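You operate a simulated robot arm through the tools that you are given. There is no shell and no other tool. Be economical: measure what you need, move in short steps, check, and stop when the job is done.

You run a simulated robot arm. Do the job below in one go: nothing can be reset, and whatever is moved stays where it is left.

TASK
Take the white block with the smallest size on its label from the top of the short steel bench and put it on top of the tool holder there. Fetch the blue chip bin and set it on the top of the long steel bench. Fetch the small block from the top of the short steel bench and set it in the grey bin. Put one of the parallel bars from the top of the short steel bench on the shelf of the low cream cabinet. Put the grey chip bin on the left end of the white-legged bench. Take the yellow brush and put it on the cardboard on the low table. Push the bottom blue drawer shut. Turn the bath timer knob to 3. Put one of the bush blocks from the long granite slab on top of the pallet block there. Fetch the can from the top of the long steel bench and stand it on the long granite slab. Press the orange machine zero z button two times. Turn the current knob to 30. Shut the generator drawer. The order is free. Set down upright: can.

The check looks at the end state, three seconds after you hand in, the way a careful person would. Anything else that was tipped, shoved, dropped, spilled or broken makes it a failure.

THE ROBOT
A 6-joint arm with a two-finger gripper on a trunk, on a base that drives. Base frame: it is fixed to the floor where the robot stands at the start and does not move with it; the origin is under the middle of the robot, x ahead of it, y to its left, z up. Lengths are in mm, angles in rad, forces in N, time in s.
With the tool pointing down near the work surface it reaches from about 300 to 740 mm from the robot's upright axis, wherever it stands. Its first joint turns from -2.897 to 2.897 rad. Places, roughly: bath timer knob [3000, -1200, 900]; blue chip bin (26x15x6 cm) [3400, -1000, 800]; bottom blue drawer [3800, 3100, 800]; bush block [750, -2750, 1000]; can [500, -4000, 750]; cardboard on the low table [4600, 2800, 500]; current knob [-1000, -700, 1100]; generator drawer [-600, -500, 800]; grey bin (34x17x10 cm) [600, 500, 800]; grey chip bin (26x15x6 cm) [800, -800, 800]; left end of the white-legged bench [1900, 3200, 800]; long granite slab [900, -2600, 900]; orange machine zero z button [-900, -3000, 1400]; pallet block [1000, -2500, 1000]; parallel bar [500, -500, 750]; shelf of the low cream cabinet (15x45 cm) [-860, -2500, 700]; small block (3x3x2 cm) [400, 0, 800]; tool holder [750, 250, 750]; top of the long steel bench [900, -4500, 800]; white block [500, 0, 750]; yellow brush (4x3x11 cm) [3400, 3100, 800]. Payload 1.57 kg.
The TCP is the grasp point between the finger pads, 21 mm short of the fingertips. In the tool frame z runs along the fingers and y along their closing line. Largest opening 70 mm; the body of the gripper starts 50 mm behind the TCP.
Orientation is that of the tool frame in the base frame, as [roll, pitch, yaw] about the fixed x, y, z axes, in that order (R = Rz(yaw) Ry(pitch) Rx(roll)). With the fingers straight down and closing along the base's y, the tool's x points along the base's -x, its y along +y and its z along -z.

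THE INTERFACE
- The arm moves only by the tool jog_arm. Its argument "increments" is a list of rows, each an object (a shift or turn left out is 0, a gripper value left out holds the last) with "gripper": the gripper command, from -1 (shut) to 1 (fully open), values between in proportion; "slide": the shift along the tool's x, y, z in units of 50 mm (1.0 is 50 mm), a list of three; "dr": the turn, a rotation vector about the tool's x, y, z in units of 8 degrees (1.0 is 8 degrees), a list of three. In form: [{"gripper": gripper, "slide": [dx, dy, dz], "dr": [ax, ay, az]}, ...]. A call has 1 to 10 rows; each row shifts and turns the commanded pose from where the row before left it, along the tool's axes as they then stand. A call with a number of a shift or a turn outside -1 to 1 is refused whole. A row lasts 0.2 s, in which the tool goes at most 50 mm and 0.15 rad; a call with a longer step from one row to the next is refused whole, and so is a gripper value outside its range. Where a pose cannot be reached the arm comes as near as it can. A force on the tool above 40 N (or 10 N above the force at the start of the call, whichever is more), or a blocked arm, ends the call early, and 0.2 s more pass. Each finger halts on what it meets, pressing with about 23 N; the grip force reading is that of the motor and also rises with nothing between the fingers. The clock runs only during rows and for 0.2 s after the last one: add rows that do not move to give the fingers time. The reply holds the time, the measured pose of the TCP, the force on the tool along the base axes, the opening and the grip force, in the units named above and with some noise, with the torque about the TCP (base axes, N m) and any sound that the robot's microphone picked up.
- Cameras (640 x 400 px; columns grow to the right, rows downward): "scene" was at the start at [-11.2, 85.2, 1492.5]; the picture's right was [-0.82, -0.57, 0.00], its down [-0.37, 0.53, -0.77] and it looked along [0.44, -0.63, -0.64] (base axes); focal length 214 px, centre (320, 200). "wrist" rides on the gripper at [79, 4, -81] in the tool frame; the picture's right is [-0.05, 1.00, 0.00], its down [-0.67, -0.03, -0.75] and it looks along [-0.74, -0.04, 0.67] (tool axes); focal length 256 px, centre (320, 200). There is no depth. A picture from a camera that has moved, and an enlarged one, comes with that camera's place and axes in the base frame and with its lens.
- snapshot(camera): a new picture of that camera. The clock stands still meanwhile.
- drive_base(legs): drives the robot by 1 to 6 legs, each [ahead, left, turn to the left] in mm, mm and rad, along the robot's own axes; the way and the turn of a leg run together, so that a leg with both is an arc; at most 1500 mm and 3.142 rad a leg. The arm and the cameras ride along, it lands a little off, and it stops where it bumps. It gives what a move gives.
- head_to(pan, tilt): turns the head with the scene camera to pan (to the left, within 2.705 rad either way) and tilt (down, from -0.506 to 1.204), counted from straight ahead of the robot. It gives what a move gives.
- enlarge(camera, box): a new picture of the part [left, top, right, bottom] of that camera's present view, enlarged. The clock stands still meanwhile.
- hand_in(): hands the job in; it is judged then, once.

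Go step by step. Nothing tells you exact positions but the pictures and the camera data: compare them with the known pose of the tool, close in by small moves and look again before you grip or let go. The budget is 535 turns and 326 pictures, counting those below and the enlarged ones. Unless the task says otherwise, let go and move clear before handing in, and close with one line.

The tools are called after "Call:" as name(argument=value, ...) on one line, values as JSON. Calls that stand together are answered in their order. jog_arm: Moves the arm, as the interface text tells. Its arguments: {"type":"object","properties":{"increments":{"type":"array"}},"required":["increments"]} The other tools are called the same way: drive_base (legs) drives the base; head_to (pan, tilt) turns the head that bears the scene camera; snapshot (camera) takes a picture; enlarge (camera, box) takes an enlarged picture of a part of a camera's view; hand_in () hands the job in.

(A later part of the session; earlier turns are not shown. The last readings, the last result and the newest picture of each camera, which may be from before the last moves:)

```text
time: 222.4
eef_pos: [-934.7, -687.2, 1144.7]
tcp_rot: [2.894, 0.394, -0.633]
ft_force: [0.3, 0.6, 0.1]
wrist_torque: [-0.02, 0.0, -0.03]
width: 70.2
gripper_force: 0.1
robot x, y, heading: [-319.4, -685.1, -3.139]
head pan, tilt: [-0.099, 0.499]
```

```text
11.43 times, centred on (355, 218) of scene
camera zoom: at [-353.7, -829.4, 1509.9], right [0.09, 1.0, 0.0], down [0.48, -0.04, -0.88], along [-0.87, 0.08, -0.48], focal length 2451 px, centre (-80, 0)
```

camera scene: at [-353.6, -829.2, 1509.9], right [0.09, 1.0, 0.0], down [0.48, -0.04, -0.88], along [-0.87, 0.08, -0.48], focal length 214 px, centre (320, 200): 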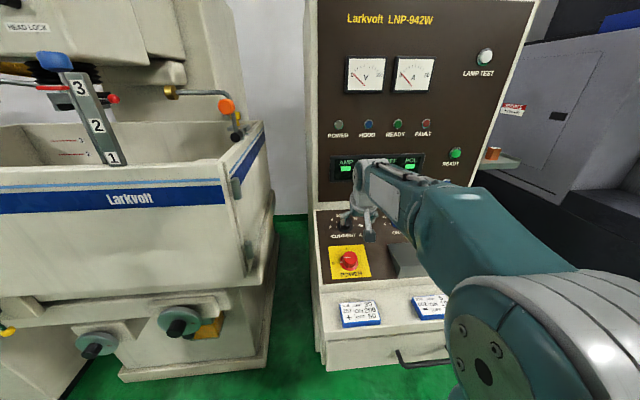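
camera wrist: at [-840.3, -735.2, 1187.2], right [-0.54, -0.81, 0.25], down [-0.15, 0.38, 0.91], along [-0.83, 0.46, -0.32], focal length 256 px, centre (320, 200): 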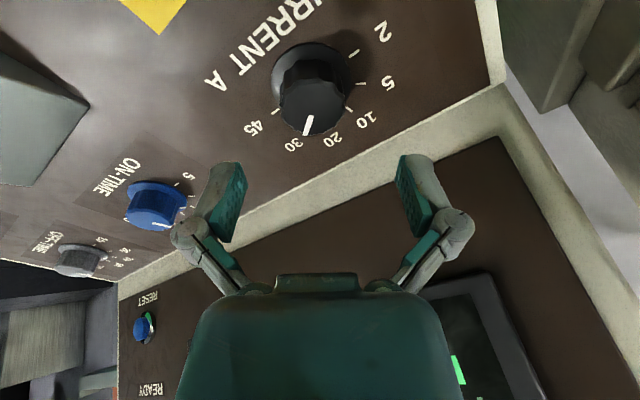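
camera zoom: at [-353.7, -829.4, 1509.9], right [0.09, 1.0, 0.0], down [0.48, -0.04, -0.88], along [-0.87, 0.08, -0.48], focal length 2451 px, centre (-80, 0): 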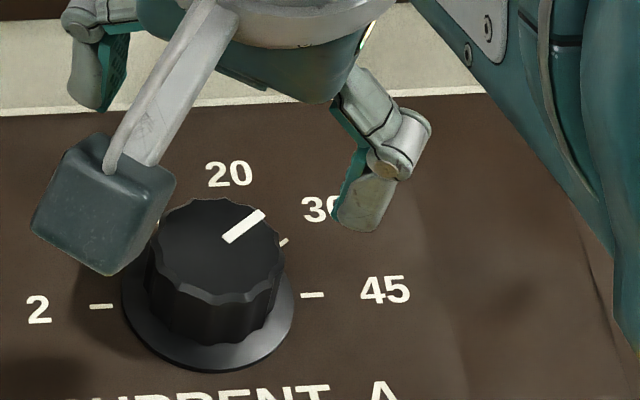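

Call:
jog_arm(increments=[{"slide": [0, 0, -0.6], "dr": [0, 0, -0.9]}, {"slide": [0, 0, -0.6], "dr": [0, 0, -0.9]}, {"slide": [0, 0, -0.3], "dr": [0, 0, -0.9]}, {"dr": [0, 0, -0.9]}, {"dr": [0, 0, -0.9]}, {"slide": [0.8, 0, 0], "dr": [0, 1, 0]}, {"slide": [0.9, 0, 0], "dr": [0, 1, 0]}, {"slide": [0.9, 0, 0], "dr": [0, 1, 0]}, {"slide": [0.9, 0, 0], "dr": [0, 0.3, 0]}, {"slide": [0.9, 0, 0]}])

Call:
snapshot(camera="scene")

```text
time: 224.6
eef_pos: [-685.9, -679.7, 1166.5]
tcp_rot: [-3.101, -0.001, 0.033]
ft_force: [0.2, 0.3, -0.3]
wrist_torque: [0.03, -0.04, -0.02]
width: 70.0
gripper_force: 0.1
robot x, y, heading: [-319.9, -685.1, -3.135]
head pan, tilt: [-0.099, 0.499]
```

```text
177 pictures are left
camera scene: at [-352.8, -829.3, 1509.9], right [0.09, 1.0, 0.0], down [0.48, -0.04, -0.88], along [-0.87, 0.08, -0.48], focal length 214 px, centre (320, 200)
```

scene: 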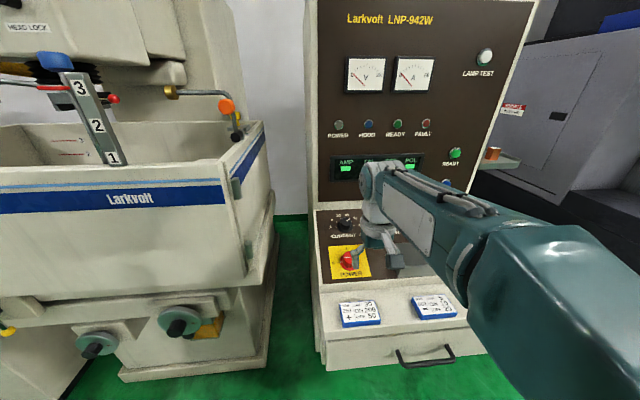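

Call:
drive_base(legs=[[-330, 0, 0], [0, 0, 3.135], [0, -100, 0]])

Call:
head_to(pan=-0.1, tilt=0.75)

Call:
snapshot(camera="scene")

Call:
snapshot(camera="wrist")

```text
time: 234.9
eef_pos: [368.0, -761.9, 1166.8]
tcp_rot: [-3.091, -0.001, -3.078]
ft_force: [-0.1, 0.9, 0.8]
wrist_torque: [0.02, 0.0, 0.02]
width: 70.1
gripper_force: 0.0
robot x, y, heading: [5.6, -777.5, 0.032]
head pan, tilt: [-0.099, 0.499]
```

```text
time: 235.6
eef_pos: [368.3, -776.9, 1167.7]
tcp_rot: [-3.106, 0.002, -3.08]
ft_force: [-0.6, -0.2, -0.5]
wrist_torque: [0.04, -0.01, -0.01]
width: 70.2
gripper_force: 0.1
robot x, y, heading: [0.1, -774.8, 0.033]
head pan, tilt: [-0.099, 0.75]
```

```text
176 pictures are left
camera scene: at [20.9, -621.7, 1487.4], right [-0.07, -1.0, 0.0], down [-0.68, 0.04, -0.73], along [0.73, -0.05, -0.68], focal length 214 px, centre (320, 200)
```

scene: 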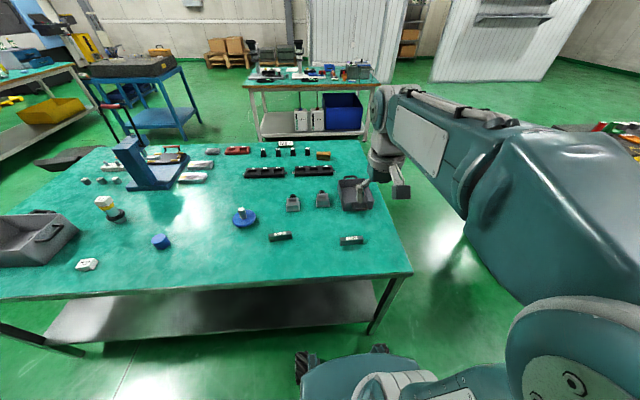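

```text
175 pictures are left
camera wrist: at [289.9, -774.9, 1248.1], right [-0.01, 1.0, -0.04], down [0.66, 0.03, 0.75], along [0.75, -0.02, -0.66], focal length 256 px, centre (320, 200)
```

wrist: 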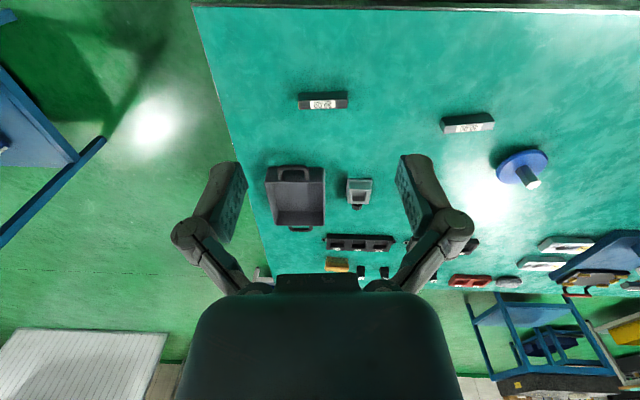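

Call:
enlarge(camera="wrist", box=[240, 140, 360, 250])

Call:
enlarge(camera="scene", box=[310, 160, 400, 230])

```text
3.64 times, centred on (300, 195) of wrist
camera zoom: at [289.9, -774.9, 1248.1], right [-0.01, 1.0, -0.04], down [0.66, 0.03, 0.75], along [0.75, -0.02, -0.66], focal length 931 px, centre (393, 218)
```

zoom: 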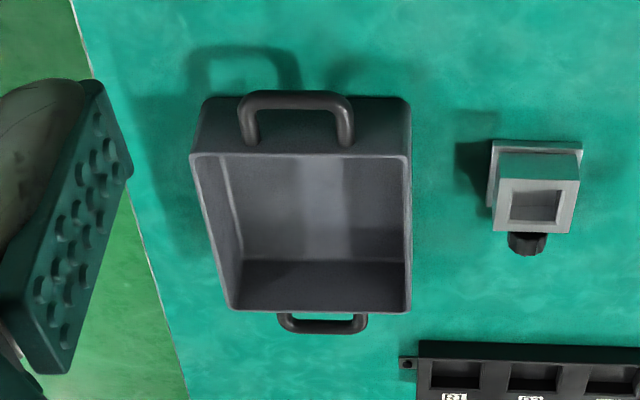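

```text
5.71 times, centred on (355, 195) of scene
camera zoom: at [20.9, -621.7, 1487.4], right [-0.07, -1.0, 0.0], down [-0.68, 0.04, -0.73], along [0.73, -0.05, -0.68], focal length 1226 px, centre (120, 229)
```

zoom: 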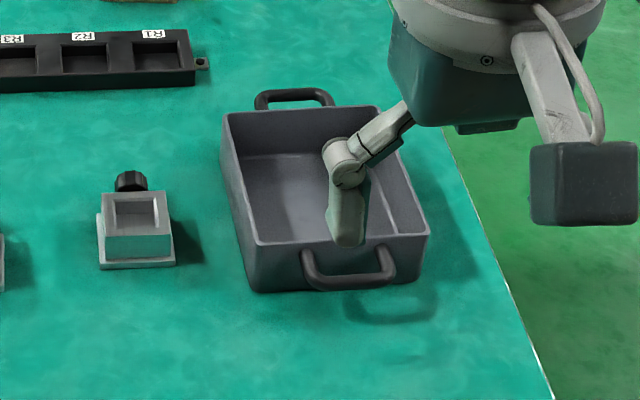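

Call:
drive_base(legs=[[55, 0, -0.033]])

Call:
jog_arm(increments=[{"dr": [-0.25, 0, 0.2]}, {"slide": [-0.85, 0, 0.4]}, {"slide": [-0.85, 0, 0.4]}, {"slide": [-0.85, 0, 0.4]}, {"slide": [-0.85, 0, 0.4]}, {"slide": [-0.85, 0, 0.4]}, {"slide": [-0.85, 0, 0.5]}, {"slide": [-0.85, 0, 0.5]}, {}])

Call:
snapshot(camera="wrist")

```text
time: 236.6
eef_pos: [422.6, -796.2, 1166.2]
tcp_rot: [-3.107, 0.002, -3.111]
ft_force: [-0.4, -0.1, -1.1]
wrist_torque: [-0.03, 0.03, 0.03]
width: 70.0
gripper_force: 0.1
robot x, y, heading: [57.3, -781.8, 0.001]
head pan, tilt: [-0.099, 0.75]
```

```text
time: 238.6
eef_pos: [722.1, -794.3, 1016.6]
tcp_rot: [-3.138, 0.003, -3.141]
ft_force: [0.4, -0.5, 0.5]
wrist_torque: [0.02, -0.03, 0.0]
width: 69.7
gripper_force: 0.1
robot x, y, heading: [60.7, -777.3, -0.002]
head pan, tilt: [-0.099, 0.75]
```

```text
172 pictures are left
camera wrist: at [643.6, -788.7, 1097.4], right [0.05, 1.0, 0.0], down [0.67, -0.03, 0.75], along [0.74, -0.04, -0.67], focal length 256 px, centre (320, 200)
```

wrist: 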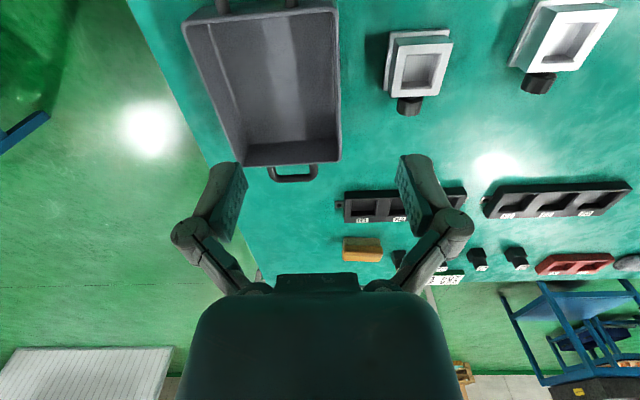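

Call:
jog_arm(increments=[{"slide": [-0.43, 0.15, 0.6], "gripper": 0.15}, {"slide": [-0.43, 0.15, 0.6]}, {"slide": [0, 0, 0.8]}, {}])

Call:
snapshot(camera="wrist")

```text
time: 239.6
eef_pos: [765.9, -775.7, 916.2]
tcp_rot: [-3.14, 0.001, -3.14]
ft_force: [-0.5, 0.0, 0.2]
wrist_torque: [-0.01, 0.0, 0.02]
width: 40.1
gripper_force: 0.1
robot x, y, heading: [54.4, -778.7, -0.005]
head pan, tilt: [-0.099, 0.75]
```

```text
171 pictures are left
camera wrist: at [687.1, -771.6, 996.7], right [0.05, 1.0, 0.0], down [0.67, -0.03, 0.75], along [0.74, -0.04, -0.67], focal length 256 px, centre (320, 200)
```

wrist: 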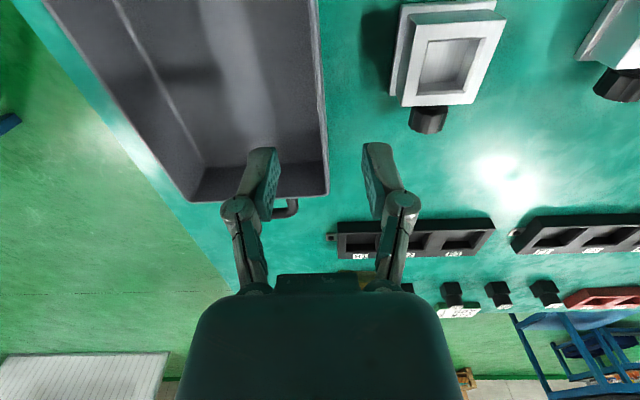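

Call:
jog_arm(increments=[{"slide": [0, 0, 0.7]}, {"slide": [0, 0, 0.6]}, {}])

Call:
snapshot(camera="wrist")

Call:
enlarge(camera="scene", box=[310, 140, 420, 230])

```text
time: 240.4
eef_pos: [764.5, -777.2, 852.9]
tcp_rot: [-3.139, 0.002, -3.14]
ft_force: [-0.9, 0.7, 0.6]
wrist_torque: [-0.02, 0.02, -0.01]
width: 40.2
gripper_force: 0.0
robot x, y, heading: [57.3, -778.7, -0.0]
head pan, tilt: [-0.099, 0.75]
```

```text
170 pictures are left
camera wrist: at [686.7, -773.0, 933.6], right [0.05, 1.0, 0.0], down [0.66, -0.03, 0.75], along [0.75, -0.04, -0.67], focal length 256 px, centre (320, 200)
```

wrist: 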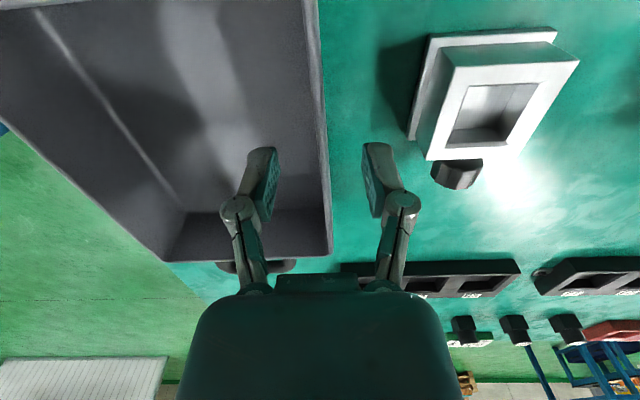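

```text
4.44 times, centred on (365, 185) of scene
camera zoom: at [82.8, -631.7, 1487.9], right [-0.1, -0.99, 0.0], down [-0.68, 0.07, -0.73], along [0.73, -0.07, -0.68], focal length 953 px, centre (120, 267)
```

zoom: 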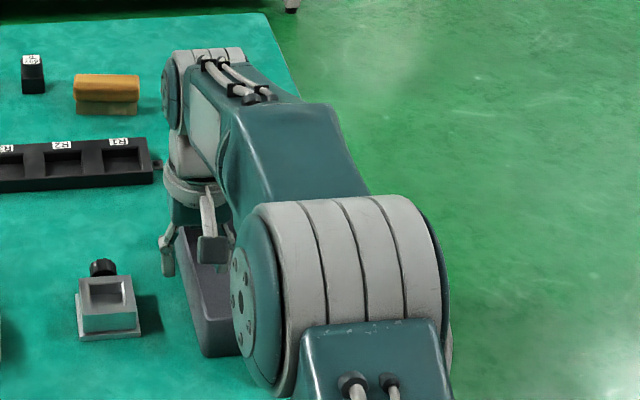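

Call:
jog_arm(increments=[{"slide": [-0.1, 0.03, 0.42]}, {}, {"gripper": -1}, {"gripper": -1}, {"gripper": -1}, {}])

Call:
snapshot(camera="wrist")

```text
time: 241.8
eef_pos: [770.7, -776.2, 833.3]
tcp_rot: [-3.141, 0.004, -3.141]
ft_force: [1.4, 2.2, 7.2]
wrist_torque: [-0.01, 0.07, 0.21]
width: 6.0
gripper_force: 23.0
robot x, y, heading: [58.7, -778.3, -0.004]
head pan, tilt: [-0.099, 0.75]
```

```text
168 pictures are left
camera wrist: at [692.1, -771.7, 914.3], right [0.05, 1.0, 0.0], down [0.66, -0.03, 0.75], along [0.75, -0.04, -0.66], focal length 256 px, centre (320, 200)
```

wrist: 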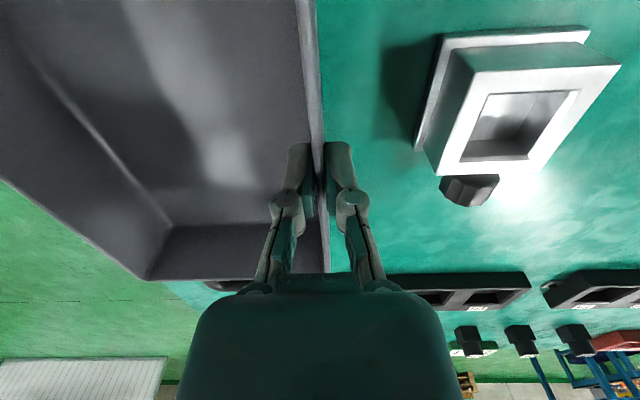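

Gripped the wall (6 mm). I lift gently and watch for tilt.

Call:
jog_arm(increments=[{"slide": [0, 0, -0.2]}, {"slide": [0, 0, -0.3]}, {"slide": [0, 0, -0.3]}, {"slide": [0, 0, -0.4]}, {}])

Call:
snapshot(camera="wrist")

Call:
enlarge(camera="scene", box=[300, 120, 460, 250])

```text
time: 243.0
eef_pos: [768.5, -776.9, 891.5]
tcp_rot: [-3.14, 0.003, -3.141]
ft_force: [-0.6, -0.1, -1.8]
wrist_torque: [0.19, 0.03, 0.03]
width: 6.0
gripper_force: 23.5
robot x, y, heading: [58.7, -780.8, -0.003]
head pan, tilt: [-0.099, 0.75]
```

```text
167 pictures are left
camera wrist: at [690.5, -771.6, 973.6], right [0.05, 1.0, 0.0], down [0.67, -0.03, 0.75], along [0.74, -0.04, -0.67], focal length 256 px, centre (320, 200)
```

wrist: 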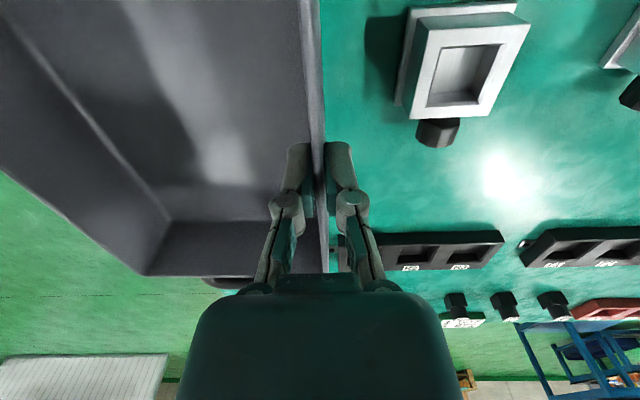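

```text
3.08 times, centred on (380, 185) of scene
camera zoom: at [83.0, -631.7, 1487.9], right [-0.1, -0.99, 0.0], down [-0.68, 0.07, -0.73], along [0.73, -0.07, -0.68], focal length 660 px, centre (135, 246)
```

zoom: 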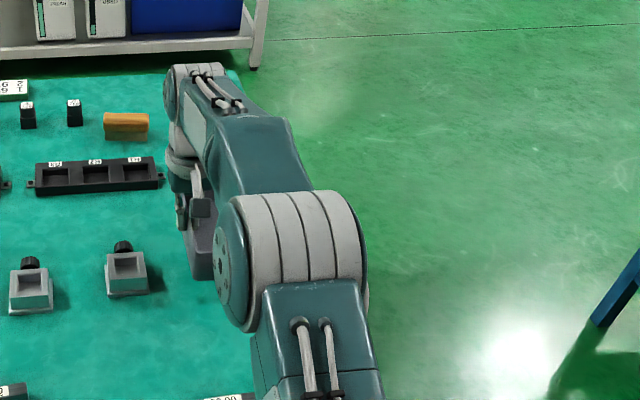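

Call:
jog_arm(increments=[{"slide": [0, 0, -0.7]}, {"slide": [0, 0, -0.9]}, {"slide": [0, 0, -0.9]}, {"slide": [0.6, 0, -0.7]}, {"slide": [0.8, 0, 0]}, {"slide": [0.8, 0, 0]}, {"slide": [0.8, 0, 0]}, {"slide": [0.8, 0, 0]}, {"slide": [0.8, 0, 0]}, {"slide": [0.5, 0, 0]}])

Call:
drive_base(legs=[[-120, 0, 0], [0, 0, 1.571], [1300, 0, 0], [1000, 0, 0]])

Call:
head_to(pan=-0.6, tilt=0.4)

Call:
snapshot(camera="scene")

Call:
snapshot(camera="wrist")

```text
time: 245.2
eef_pos: [512.9, -776.1, 1049.7]
tcp_rot: [-3.139, 0.003, -3.138]
ft_force: [-0.1, -0.6, -1.4]
wrist_torque: [0.18, 0.05, -0.01]
width: 5.9
gripper_force: 23.3
robot x, y, heading: [52.1, -775.7, -0.001]
head pan, tilt: [-0.099, 0.75]
```

```text
time: 261.1
eef_pos: [-18.9, 1968.9, 1049.6]
tcp_rot: [-3.138, 0.002, -1.597]
ft_force: [0.8, 0.1, -1.5]
wrist_torque: [-0.02, 0.16, 0.01]
width: 6.0
gripper_force: 22.9
robot x, y, heading: [-30.8, 1509.9, 1.541]
head pan, tilt: [-0.099, 0.75]
```

```text
time: 262.1
eef_pos: [-19.9, 1967.9, 1049.3]
tcp_rot: [-3.14, 0.002, -1.597]
ft_force: [-0.7, 1.0, -2.3]
wrist_torque: [-0.02, 0.14, -0.02]
width: 5.9
gripper_force: 23.4
robot x, y, heading: [-29.7, 1512.4, 1.541]
head pan, tilt: [-0.6, 0.4]
```

```text
165 pictures are left
camera scene: at [-131.9, 1534.6, 1519.0], right [0.81, -0.59, 0.0], down [-0.23, -0.32, -0.92], along [0.54, 0.74, -0.39], focal length 214 px, centre (320, 200)
```

scene: 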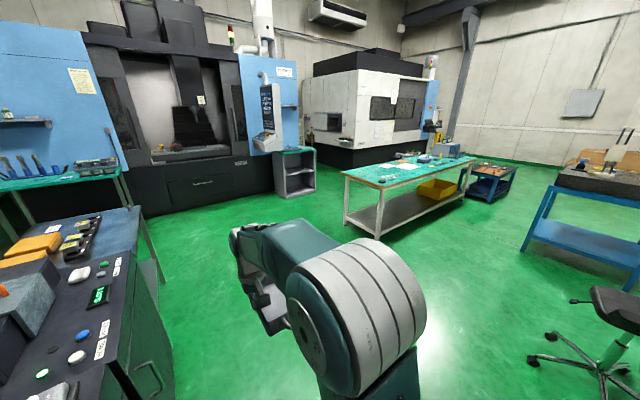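

```text
164 pictures are left
camera wrist: at [-25.0, 1890.1, 1130.5], right [-1.0, 0.08, 0.0], down [0.05, 0.66, 0.75], along [0.06, 0.74, -0.67], focal length 256 px, centre (320, 200)
```

wrist: 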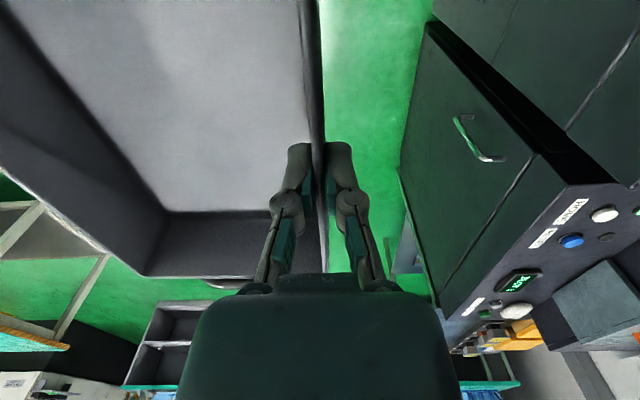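

Call:
drive_base(legs=[[0, 0, 0.03], [450, -930, 0], [450, -930, 0]])

Call:
head_to(pan=0.0, tilt=0.6)

Call:
snapshot(camera="scene")

```text
time: 272.7
eef_pos: [1759.7, 2926.2, 1048.4]
tcp_rot: [-3.139, 0.002, -1.509]
ft_force: [0.5, 0.5, -2.0]
wrist_torque: [-0.04, 0.15, 0.03]
width: 6.1
gripper_force: 23.4
robot x, y, heading: [1790.4, 2464.9, 1.627]
head pan, tilt: [-0.6, 0.4]
```

```text
time: 273.7
eef_pos: [1760.8, 2926.7, 1049.3]
tcp_rot: [-3.141, 0.003, -1.51]
ft_force: [0.8, -0.2, -2.2]
wrist_torque: [-0.02, 0.13, 0.02]
width: 5.9
gripper_force: 22.6
robot x, y, heading: [1788.5, 2474.7, 1.628]
head pan, tilt: [0.0, 0.6]
```

```text
163 pictures are left
camera scene: at [1634.4, 2493.0, 1500.8], right [1.0, 0.06, 0.0], down [0.03, -0.56, -0.82], along [-0.05, 0.82, -0.57], focal length 214 px, centre (320, 200)
```

scene: 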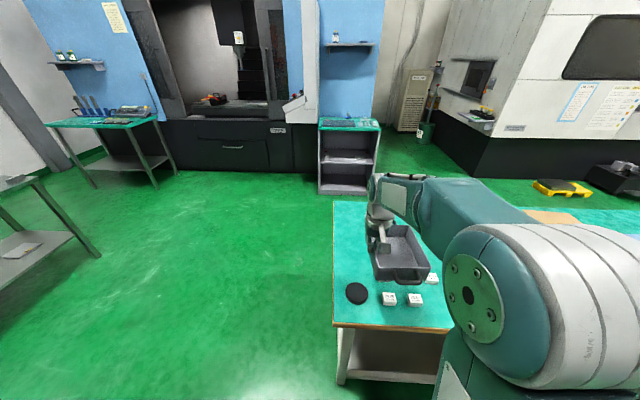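

Call:
jog_arm(increments=[{"slide": [0, 0.9, -0.3]}, {"slide": [0, 0.9, -0.3]}, {"slide": [0, 0.9, -0.3]}, {"slide": [0, 0.9, 0]}, {"slide": [0, 0.9, 0]}, {}])

Call:
snapshot(camera="scene")

Call:
head_to(pan=-0.5, tilt=0.6)

Call:
snapshot(camera="scene")

```text
time: 275.1
eef_pos: [1536.1, 2913.4, 1094.7]
tcp_rot: [-3.141, 0.001, -1.509]
ft_force: [0.0, -0.1, -3.1]
wrist_torque: [-0.02, 0.18, 0.02]
width: 5.9
gripper_force: 22.7
robot x, y, heading: [1790.2, 2473.2, 1.627]
head pan, tilt: [0.0, 0.6]
```

```text
162 pictures are left
camera scene: at [1633.1, 2493.0, 1500.7], right [1.0, 0.06, 0.0], down [0.03, -0.56, -0.82], along [-0.05, 0.82, -0.57], focal length 214 px, centre (320, 200)
```

scene: 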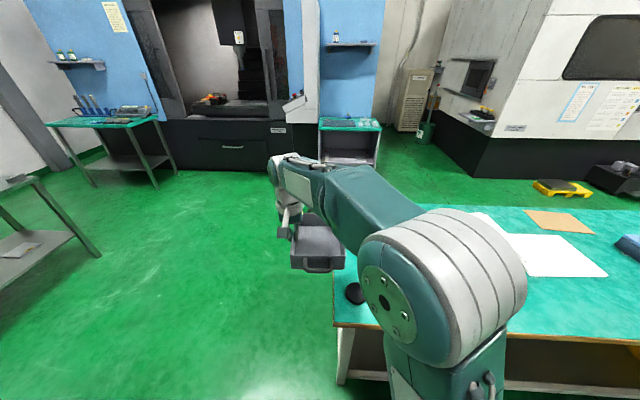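

```text
time: 276.0
eef_pos: [1536.7, 2912.8, 1095.8]
tcp_rot: [-3.14, 0.001, -1.511]
ft_force: [-0.1, 0.4, -2.3]
wrist_torque: [0.0, 0.14, -0.01]
width: 5.9
gripper_force: 22.6
robot x, y, heading: [1787.3, 2469.1, 1.625]
head pan, tilt: [-0.499, 0.6]
```

```text
161 pictures are left
camera scene: at [1676.0, 2484.7, 1500.8], right [0.9, -0.43, 0.0], down [-0.24, -0.51, -0.82], along [0.35, 0.75, -0.57], focal length 214 px, centre (320, 200)
```

scene: 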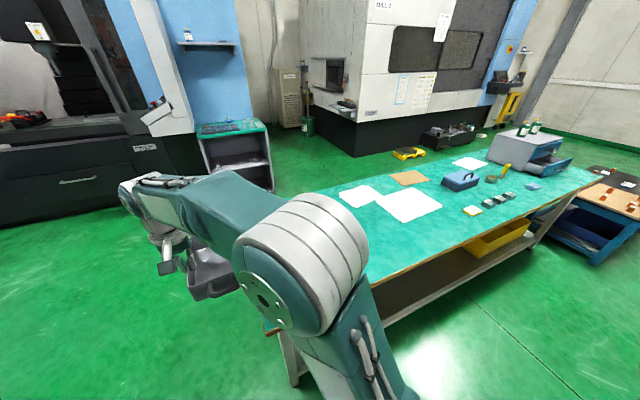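

Call:
jog_arm(increments=[{"slide": [0, -1, 0]}, {"slide": [0, -1, 0]}, {"slide": [0, -1, 0]}, {"slide": [0, -1, 0]}, {"slide": [0, -1, 0]}, {"slide": [0, -1, 0]}, {"slide": [0, -1, 0]}, {"slide": [0, -1, 0]}, {"slide": [0, -1, 0]}, {"slide": [0, -1, 0]}])

Call:
head_to(pan=-0.1, tilt=0.7)

Call:
snapshot(camera="scene")

```text
time: 278.2
eef_pos: [2037.5, 2942.1, 1090.4]
tcp_rot: [-3.141, -0.001, -1.51]
ft_force: [0.6, -0.5, -2.2]
wrist_torque: [-0.01, 0.15, 0.0]
width: 6.0
gripper_force: 22.9
robot x, y, heading: [1791.5, 2469.3, 1.631]
head pan, tilt: [-0.499, 0.6]
```

```text
time: 279.1
eef_pos: [2033.5, 2942.4, 1091.5]
tcp_rot: [-3.141, 0.001, -1.511]
ft_force: [-1.0, -0.8, -2.5]
wrist_torque: [-0.03, 0.14, -0.03]
width: 6.2
gripper_force: 23.2
robot x, y, heading: [1787.1, 2468.0, 1.624]
head pan, tilt: [-0.099, 0.7]
```

```text
160 pictures are left
camera scene: at [1644.7, 2489.9, 1492.4], right [1.0, -0.04, 0.0], down [-0.03, -0.64, -0.76], along [0.03, 0.76, -0.64], focal length 214 px, centre (320, 200)
```

scene: 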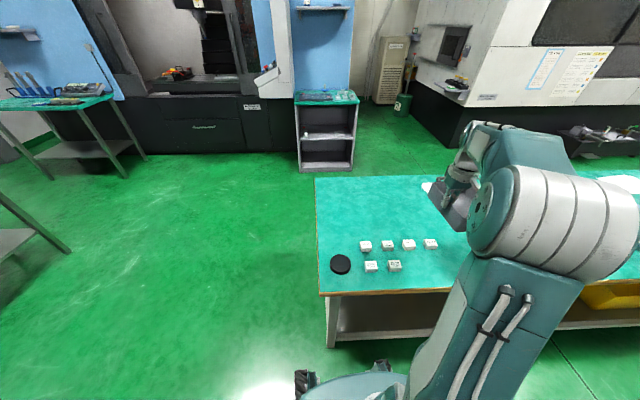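

Call:
jog_arm(increments=[{"dr": [0, 0, -1], "slide": [0, 0.5, 0]}, {"dr": [0, 0, -1], "slide": [0.2, 0.5, 0]}, {"dr": [0, 0, -1], "slide": [0.2, 0.5, 0]}, {"dr": [0, 0, -1]}, {"dr": [0, 0, -1]}, {"dr": [0, 0, -1]}, {"dr": [0, 0, -1]}, {"dr": [0, 0, -1]}, {"dr": [0, 0, -1]}, {"dr": [0, 0, -1]}])

Call:
drive_base(legs=[[40, 0, -0.055]])

```text
time: 281.3
eef_pos: [1968.2, 2908.8, 1095.4]
tcp_rot: [-3.14, -0.001, -0.11]
ft_force: [0.4, -0.8, -2.3]
wrist_torque: [-0.11, 0.0, 0.0]
width: 5.8
gripper_force: 23.0
robot x, y, heading: [1790.9, 2470.9, 1.629]
head pan, tilt: [-0.099, 0.7]
```

```text
time: 282.2
eef_pos: [1990.5, 2938.3, 1095.3]
tcp_rot: [-3.141, -0.001, -0.168]
ft_force: [-0.3, 0.4, -2.0]
wrist_torque: [-0.2, 0.05, 0.0]
width: 5.9
gripper_force: 23.2
robot x, y, heading: [1791.4, 2513.7, 1.579]
head pan, tilt: [-0.099, 0.7]
```

Call:
jog_arm(increments=[{"dr": [0, 0, -1]}, {"dr": [0, 0, -0.2]}, {"slide": [-0.6, -0.75, 0]}, {"slide": [-0.6, -0.75, 0]}, {"slide": [-0.6, -0.75, 0]}, {"slide": [-0.6, -0.75, 0]}, {"slide": [-0.2, -0.1, 0.6]}, {}])

Call:
snapshot(camera="wrist")

Call:
snapshot(camera="scene")

```text
time: 284.0
eef_pos: [1859.2, 3094.4, 1062.1]
tcp_rot: [-3.14, -0.002, 0.0]
ft_force: [-0.5, 0.0, -2.2]
wrist_torque: [-0.14, -0.02, -0.03]
width: 5.8
gripper_force: 23.3
robot x, y, heading: [1787.8, 2510.8, 1.572]
head pan, tilt: [-0.099, 0.7]
```

```text
159 pictures are left
camera wrist: at [1939.9, 3090.4, 1143.5], right [-0.05, -1.0, 0.0], down [-0.67, 0.04, 0.74], along [-0.74, 0.04, -0.67], focal length 256 px, centre (320, 200)
```

wrist: 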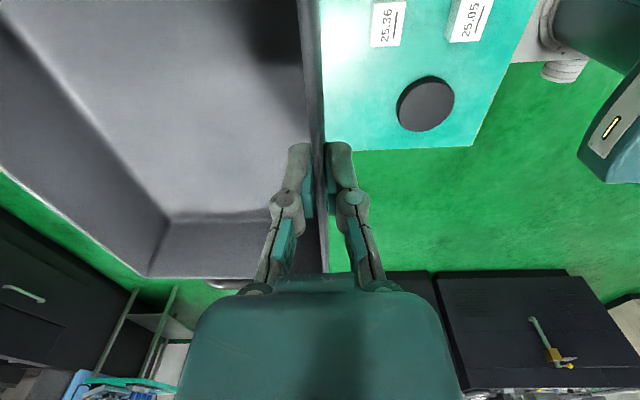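

```text
158 pictures are left
camera scene: at [1643.5, 2538.6, 1492.2], right [1.0, -0.1, 0.0], down [-0.06, -0.64, -0.76], along [0.07, 0.76, -0.65], focal length 214 px, centre (320, 200)
```

scene: 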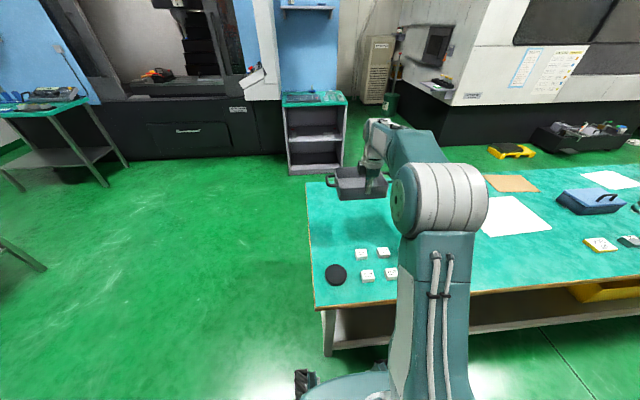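

Call:
jog_arm(increments=[{"slide": [0, 0, 0.8]}, {"slide": [0, 0, 0.8]}, {"slide": [0, 0, 0.8]}, {"slide": [0, 0, 0.6]}, {}])

Call:
enlarge(camera="scene", box=[290, 110, 470, 300])

```text
time: 285.2
eef_pos: [1858.1, 3092.8, 915.4]
tcp_rot: [-3.14, -0.002, -0.002]
ft_force: [-0.5, 0.2, -1.9]
wrist_torque: [-0.14, -0.02, 0.0]
width: 5.8
gripper_force: 23.2
robot x, y, heading: [1789.3, 2512.3, 1.574]
head pan, tilt: [-0.099, 0.7]
```

```text
2.11 times, centred on (380, 205) of scene
camera zoom: at [1643.6, 2538.8, 1492.2], right [1.0, -0.1, 0.0], down [-0.06, -0.64, -0.76], along [0.07, 0.76, -0.65], focal length 452 px, centre (194, 190)
```

zoom: 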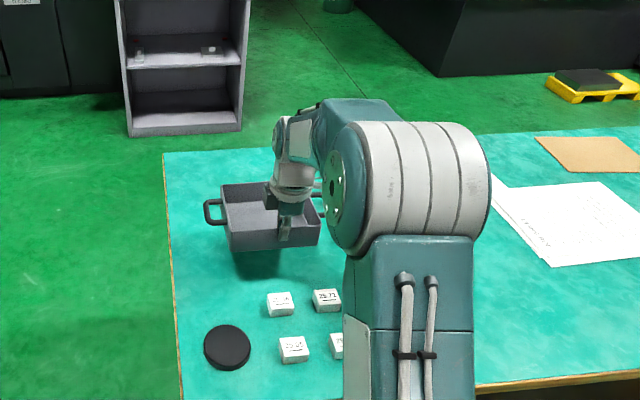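

Call:
jog_arm(increments=[{"slide": [0, 0, 0.4]}, {"slide": [0, 0, 0.2]}, {}])

Call:
jog_arm(increments=[{"slide": [0, 0, 0.12]}, {"slide": [0, 0, 0.1]}, {}])

Call:
snapshot(camera="wrist")

Call:
enlarge(camera="scene", box=[290, 150, 430, 260])

```text
time: 286.0
eef_pos: [1862.8, 3093.4, 884.6]
tcp_rot: [-3.139, -0.004, -0.002]
ft_force: [0.6, -0.4, -1.4]
wrist_torque: [-0.13, -0.01, 0.0]
width: 6.1
gripper_force: 23.3
robot x, y, heading: [1790.5, 2509.4, 1.574]
head pan, tilt: [-0.099, 0.7]
```

```text
time: 286.8
eef_pos: [1862.1, 3093.5, 874.4]
tcp_rot: [-3.14, -0.001, -0.002]
ft_force: [-0.4, 0.2, -2.5]
wrist_torque: [-0.15, -0.04, -0.01]
width: 6.0
gripper_force: 22.9
robot x, y, heading: [1788.9, 2508.8, 1.571]
head pan, tilt: [-0.099, 0.7]
```

```text
156 pictures are left
camera wrist: at [1942.1, 3089.2, 956.3], right [-0.05, -1.0, 0.0], down [-0.67, 0.04, 0.74], along [-0.74, 0.04, -0.67], focal length 256 px, centre (320, 200)
```

wrist: 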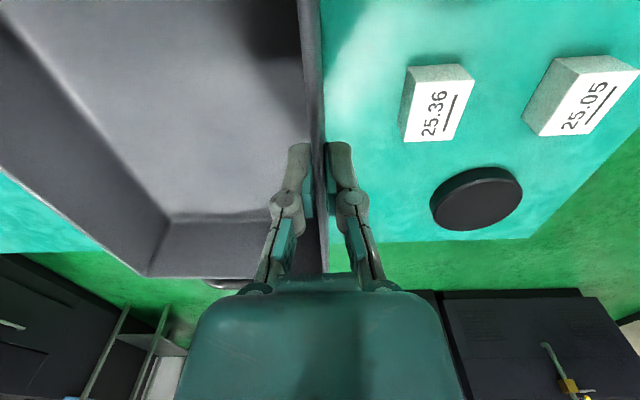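

```text
3.64 times, centred on (360, 205) of scene
camera zoom: at [1643.6, 2538.8, 1492.2], right [1.0, -0.1, 0.0], down [-0.06, -0.64, -0.76], along [0.07, 0.76, -0.65], focal length 780 px, centre (174, 182)
```

zoom: 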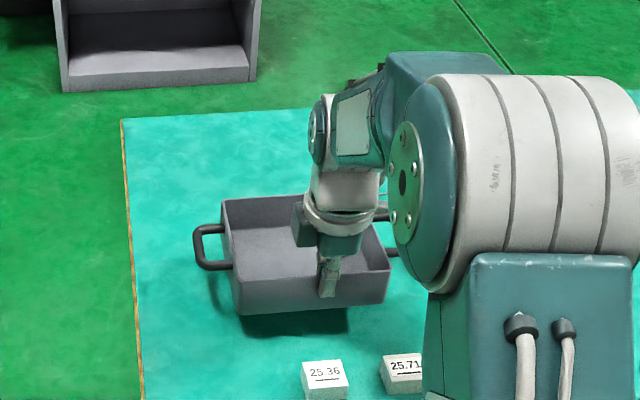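

Getting near; continue down in small steps.

Call:
jog_arm(increments=[{"slide": [0, 0, 0.12]}, {"slide": [0, 0, 0.1]}, {}])

Call:
jog_arm(increments=[{"slide": [0, 0, 0.1]}, {"slide": [0, 0, 0.08]}, {}])

Call:
enlarge(camera="scene", box=[290, 150, 430, 260])

```text
time: 287.6
eef_pos: [1861.4, 3094.1, 863.0]
tcp_rot: [-3.141, -0.001, -0.002]
ft_force: [0.7, 0.0, -1.8]
wrist_torque: [-0.16, -0.01, -0.01]
width: 5.8
gripper_force: 22.9
robot x, y, heading: [1789.4, 2511.7, 1.574]
head pan, tilt: [-0.099, 0.7]
```

```text
time: 288.4
eef_pos: [1860.6, 3095.2, 855.1]
tcp_rot: [-3.139, -0.001, -0.002]
ft_force: [0.4, 0.5, -2.0]
wrist_torque: [-0.16, -0.04, 0.02]
width: 6.0
gripper_force: 23.0
robot x, y, heading: [1788.8, 2506.7, 1.572]
head pan, tilt: [-0.099, 0.7]
```

```text
3.64 times, centred on (360, 205) of scene
camera zoom: at [1643.5, 2538.8, 1492.2], right [1.0, -0.1, 0.0], down [-0.06, -0.64, -0.76], along [0.07, 0.76, -0.65], focal length 780 px, centre (174, 182)
```

zoom: 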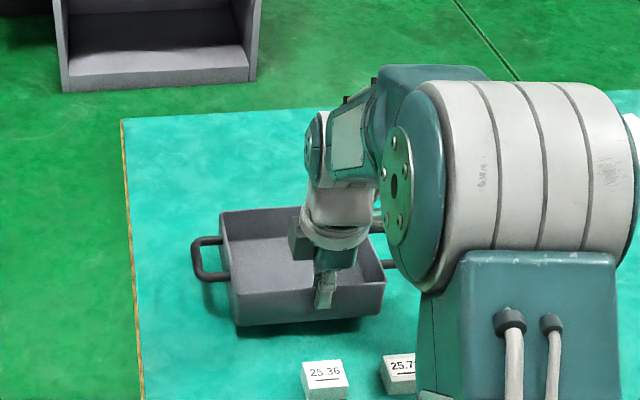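

Call:
jog_arm(increments=[{"slide": [0, 0, 0.1]}, {"slide": [0, 0, 0.08]}, {}])

Call:
jog_arm(increments=[{"slide": [0, 0, 0.08]}, {"slide": [0, 0, 0.06]}, {}])

Call:
enlarge(camera="scene", box=[290, 150, 430, 260])

```text
time: 289.2
eef_pos: [1860.2, 3094.0, 845.0]
tcp_rot: [3.14, -0.003, -0.002]
ft_force: [-0.6, -0.4, -2.2]
wrist_torque: [-0.15, -0.02, 0.02]
width: 6.2
gripper_force: 22.9
robot x, y, heading: [1790.5, 2511.8, 1.573]
head pan, tilt: [-0.099, 0.7]
```

```text
time: 290.0
eef_pos: [1861.4, 3095.0, 838.8]
tcp_rot: [-3.14, -0.001, -0.002]
ft_force: [0.7, 0.3, -2.3]
wrist_torque: [-0.16, -0.03, 0.04]
width: 6.2
gripper_force: 22.7
robot x, y, heading: [1789.9, 2510.7, 1.577]
head pan, tilt: [-0.099, 0.7]
```

```text
3.64 times, centred on (360, 205) of scene
camera zoom: at [1643.6, 2538.8, 1492.2], right [1.0, -0.1, 0.0], down [-0.06, -0.64, -0.76], along [0.07, 0.76, -0.65], focal length 780 px, centre (174, 182)
```

zoom: 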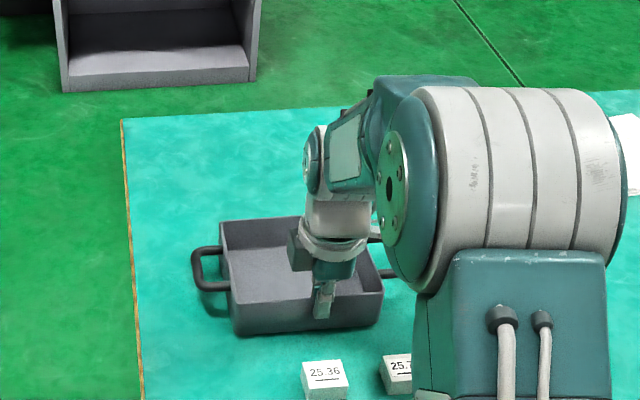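

Call:
jog_arm(increments=[{"slide": [0, 0, 0.08]}, {"slide": [0, 0, 0.05]}, {}])

Call:
jog_arm(increments=[{"slide": [0, 0, 0.06]}, {"slide": [0, 0, 0.05]}, {}])

Call:
enlarge(camera="scene", box=[290, 150, 430, 260])

```text
time: 290.8
eef_pos: [1863.0, 3094.5, 833.1]
tcp_rot: [-3.138, -0.001, -0.002]
ft_force: [0.1, -0.3, 8.5]
wrist_torque: [0.01, 0.55, 0.02]
width: 6.2
gripper_force: 23.1
robot x, y, heading: [1788.7, 2507.2, 1.572]
head pan, tilt: [-0.099, 0.7]
```

```text
time: 291.6
eef_pos: [1861.2, 3095.1, 828.1]
tcp_rot: [-3.139, -0.001, -0.002]
ft_force: [4.0, 0.0, 19.6]
wrist_torque: [-0.01, -0.12, 0.02]
width: 5.9
gripper_force: 23.4
robot x, y, heading: [1788.6, 2510.5, 1.575]
head pan, tilt: [-0.099, 0.7]
```

```text
3.64 times, centred on (360, 205) of scene
camera zoom: at [1644.1, 2537.1, 1492.4], right [1.0, -0.1, 0.0], down [-0.06, -0.64, -0.76], along [0.07, 0.76, -0.64], focal length 780 px, centre (174, 182)
```

zoom: 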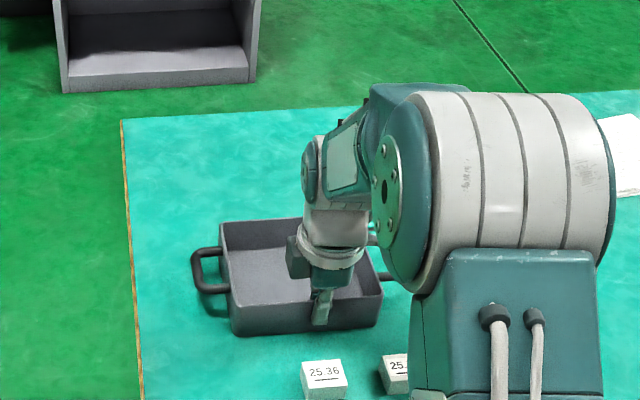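

Contact: the bin is on the bench. Release slightly and lift out.

Call:
jog_arm(increments=[{"gripper": -0.6}, {"gripper": -0.3}, {}, {"slide": [0, 0, -0.3]}, {"slide": [0, 0, -0.8]}, {"slide": [0, 0, -0.9]}, {"slide": [0, 0, -0.9]}, {"slide": [0, 0.3, -0.9]}, {}])

Call:
snapshot(camera="scene")

Call:
snapshot(camera="wrist")

```text
time: 293.6
eef_pos: [1861.9, 3073.0, 1018.7]
tcp_rot: [-3.141, -0.003, -0.002]
ft_force: [-0.1, 0.0, 0.2]
wrist_torque: [-0.03, -0.02, 0.03]
width: 24.8
gripper_force: 0.1
robot x, y, heading: [1791.5, 2511.9, 1.572]
head pan, tilt: [-0.099, 0.7]
```

```text
151 pictures are left
camera scene: at [1643.5, 2538.2, 1492.2], right [1.0, -0.1, 0.0], down [-0.06, -0.64, -0.76], along [0.07, 0.76, -0.65], focal length 214 px, centre (320, 200)
```

scene: 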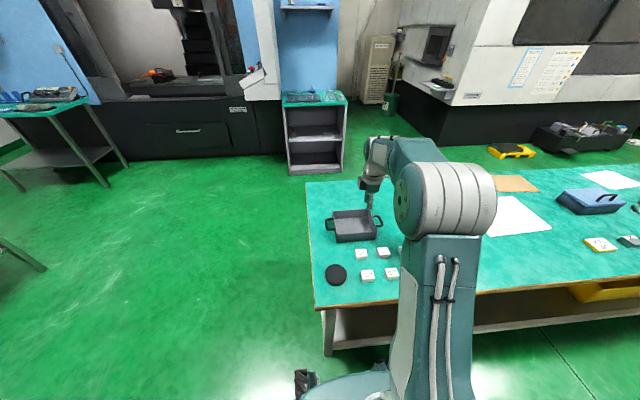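

```text
150 pictures are left
camera wrist: at [1941.3, 3069.8, 1099.8], right [-0.05, -1.0, 0.0], down [-0.67, 0.04, 0.74], along [-0.74, 0.04, -0.67], focal length 256 px, centre (320, 200)
```

wrist: 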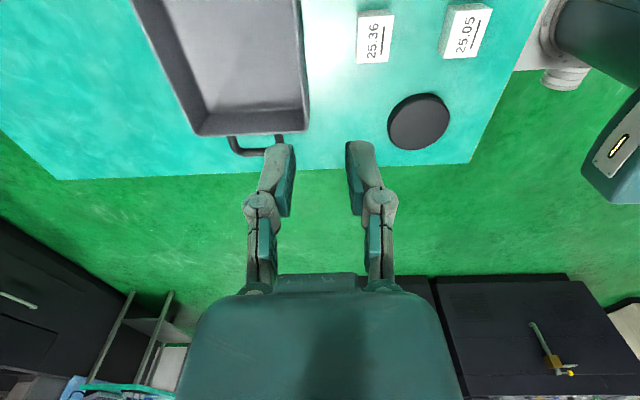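

Call:
jog_arm(increments=[{"dr": [0, 0, 1], "slide": [0, 0.4, -0.6]}, {"dr": [0, 0, 1], "slide": [0, 0.4, -0.6]}, {"dr": [0, 0, 1], "slide": [0, 0.4, -0.6]}, {"dr": [0, 0, 1]}, {"dr": [0, 0, 1]}, {"dr": [0, 0, 1]}, {"dr": [0, 0, 1]}, {"dr": [0, 0, 1]}, {"dr": [0, 0, 1]}, {"dr": [0, 0, 1]}])

Call:
jog_arm(increments=[{"dr": [0, 0, 1], "gripper": 1}, {"dr": [0, 0, 0.25]}, {"slide": [0.9, 0, 0]}, {"slide": [0.9, 0, 0]}, {"slide": [0.8, 0, 0]}])

Call:
drive_base(legs=[[-60, 0, 0], [0, -1450, 0]])

Call:
head_to(pan=-0.2, tilt=0.6)

Call:
snapshot(camera="scene")

Call:
snapshot(camera="wrist")

```text
time: 295.8
eef_pos: [1851.0, 3020.0, 1105.6]
tcp_rot: [-3.14, 0.001, -1.4]
ft_force: [0.3, 0.1, 0.0]
wrist_torque: [-0.01, 0.0, 0.0]
width: 24.5
gripper_force: 0.0
robot x, y, heading: [1788.1, 2509.3, 1.572]
head pan, tilt: [-0.099, 0.7]
```

```text
time: 297.0
eef_pos: [1848.9, 2891.6, 1104.5]
tcp_rot: [-3.139, 0.002, -1.573]
ft_force: [0.5, 0.2, 0.2]
wrist_torque: [-0.02, 0.0, 0.0]
width: 70.1
gripper_force: 0.0
robot x, y, heading: [1791.7, 2508.6, 1.575]
head pan, tilt: [-0.099, 0.7]
```

```text
time: 304.8
eef_pos: [3313.1, 2814.1, 1103.9]
tcp_rot: [-3.14, 0.002, -1.6]
ft_force: [-1.0, -0.2, 0.1]
wrist_torque: [-0.01, -0.04, 0.03]
width: 69.8
gripper_force: 0.1
robot x, y, heading: [3242.7, 2435.7, 1.55]
head pan, tilt: [-0.099, 0.7]
```

```text
time: 305.4
eef_pos: [3313.2, 2815.1, 1104.4]
tcp_rot: [-3.139, 0.003, -1.597]
ft_force: [-0.2, -0.1, 0.0]
wrist_torque: [0.02, -0.01, -0.04]
width: 70.0
gripper_force: 0.0
robot x, y, heading: [3238.7, 2431.1, 1.547]
head pan, tilt: [-0.201, 0.6]
```

```text
149 pictures are left
camera scene: at [3107.1, 2467.0, 1500.8], right [0.98, -0.22, 0.0], down [-0.12, -0.55, -0.82], along [0.18, 0.8, -0.57], focal length 214 px, centre (320, 200)
```

scene: 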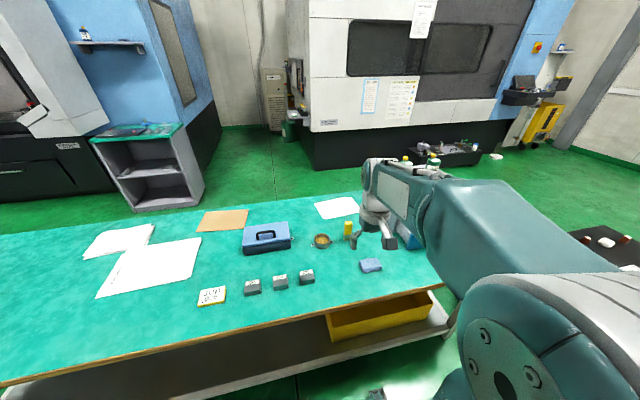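

```text
148 pictures are left
camera wrist: at [3308.5, 2736.0, 1185.3], right [-1.0, 0.08, 0.0], down [0.05, 0.66, 0.75], along [0.06, 0.74, -0.67], focal length 256 px, centre (320, 200)
```

wrist: 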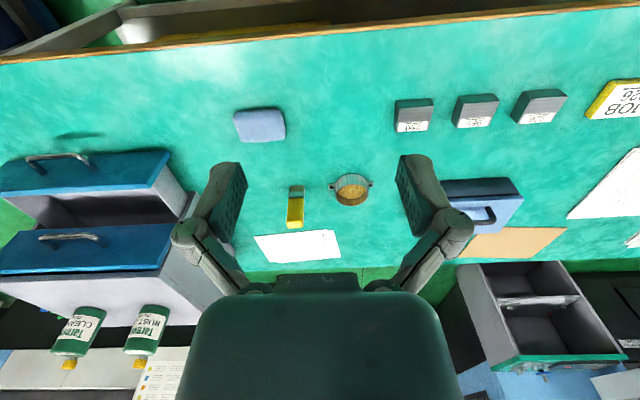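

Call:
enlarge(camera="wrist", box=[0, 120, 240, 320])

Call:
enlarge(camera="wrist", box=[250, 160, 350, 250])

Call:
enlarge(camera="scene", box=[300, 190, 400, 290])

```text
2.00 times, centred on (120, 220) of wrist
camera zoom: at [3308.5, 2736.0, 1185.3], right [-1.0, 0.08, 0.0], down [0.05, 0.66, 0.75], along [0.06, 0.74, -0.67], focal length 512 px, centre (720, 160)
```

zoom: 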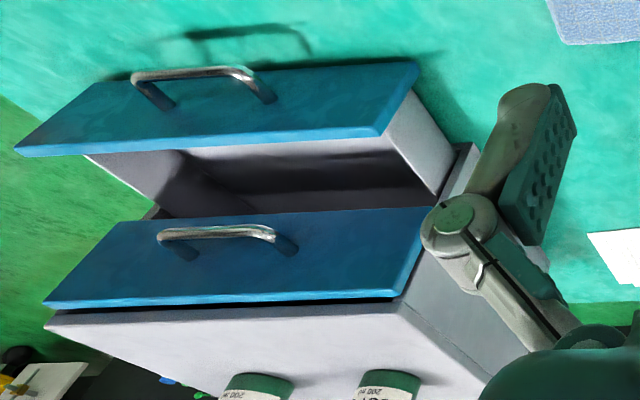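

```text
4.44 times, centred on (300, 205) of wrist
camera zoom: at [3308.5, 2736.0, 1185.3], right [-1.0, 0.08, 0.0], down [0.05, 0.66, 0.75], along [0.06, 0.74, -0.67], focal length 1138 px, centre (409, 178)
```

zoom: 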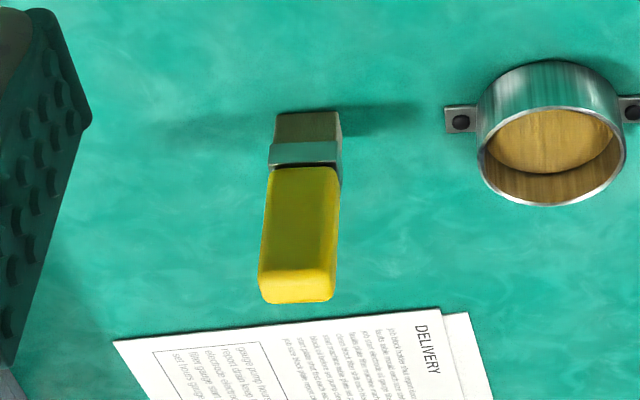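

```text
4.00 times, centred on (350, 240) of scene
camera zoom: at [3107.1, 2467.0, 1500.8], right [0.98, -0.22, 0.0], down [-0.12, -0.55, -0.82], along [0.18, 0.8, -0.57], focal length 858 px, centre (200, 40)
```

zoom: 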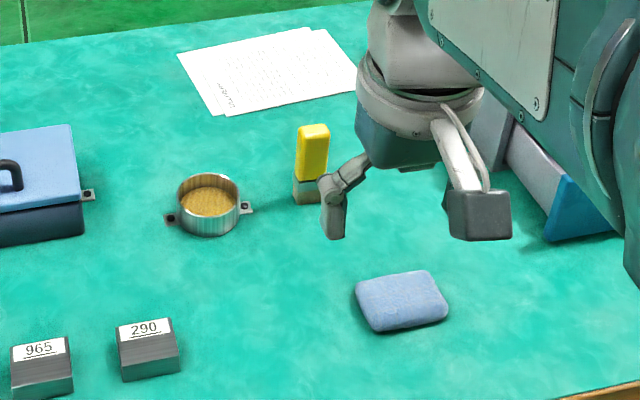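

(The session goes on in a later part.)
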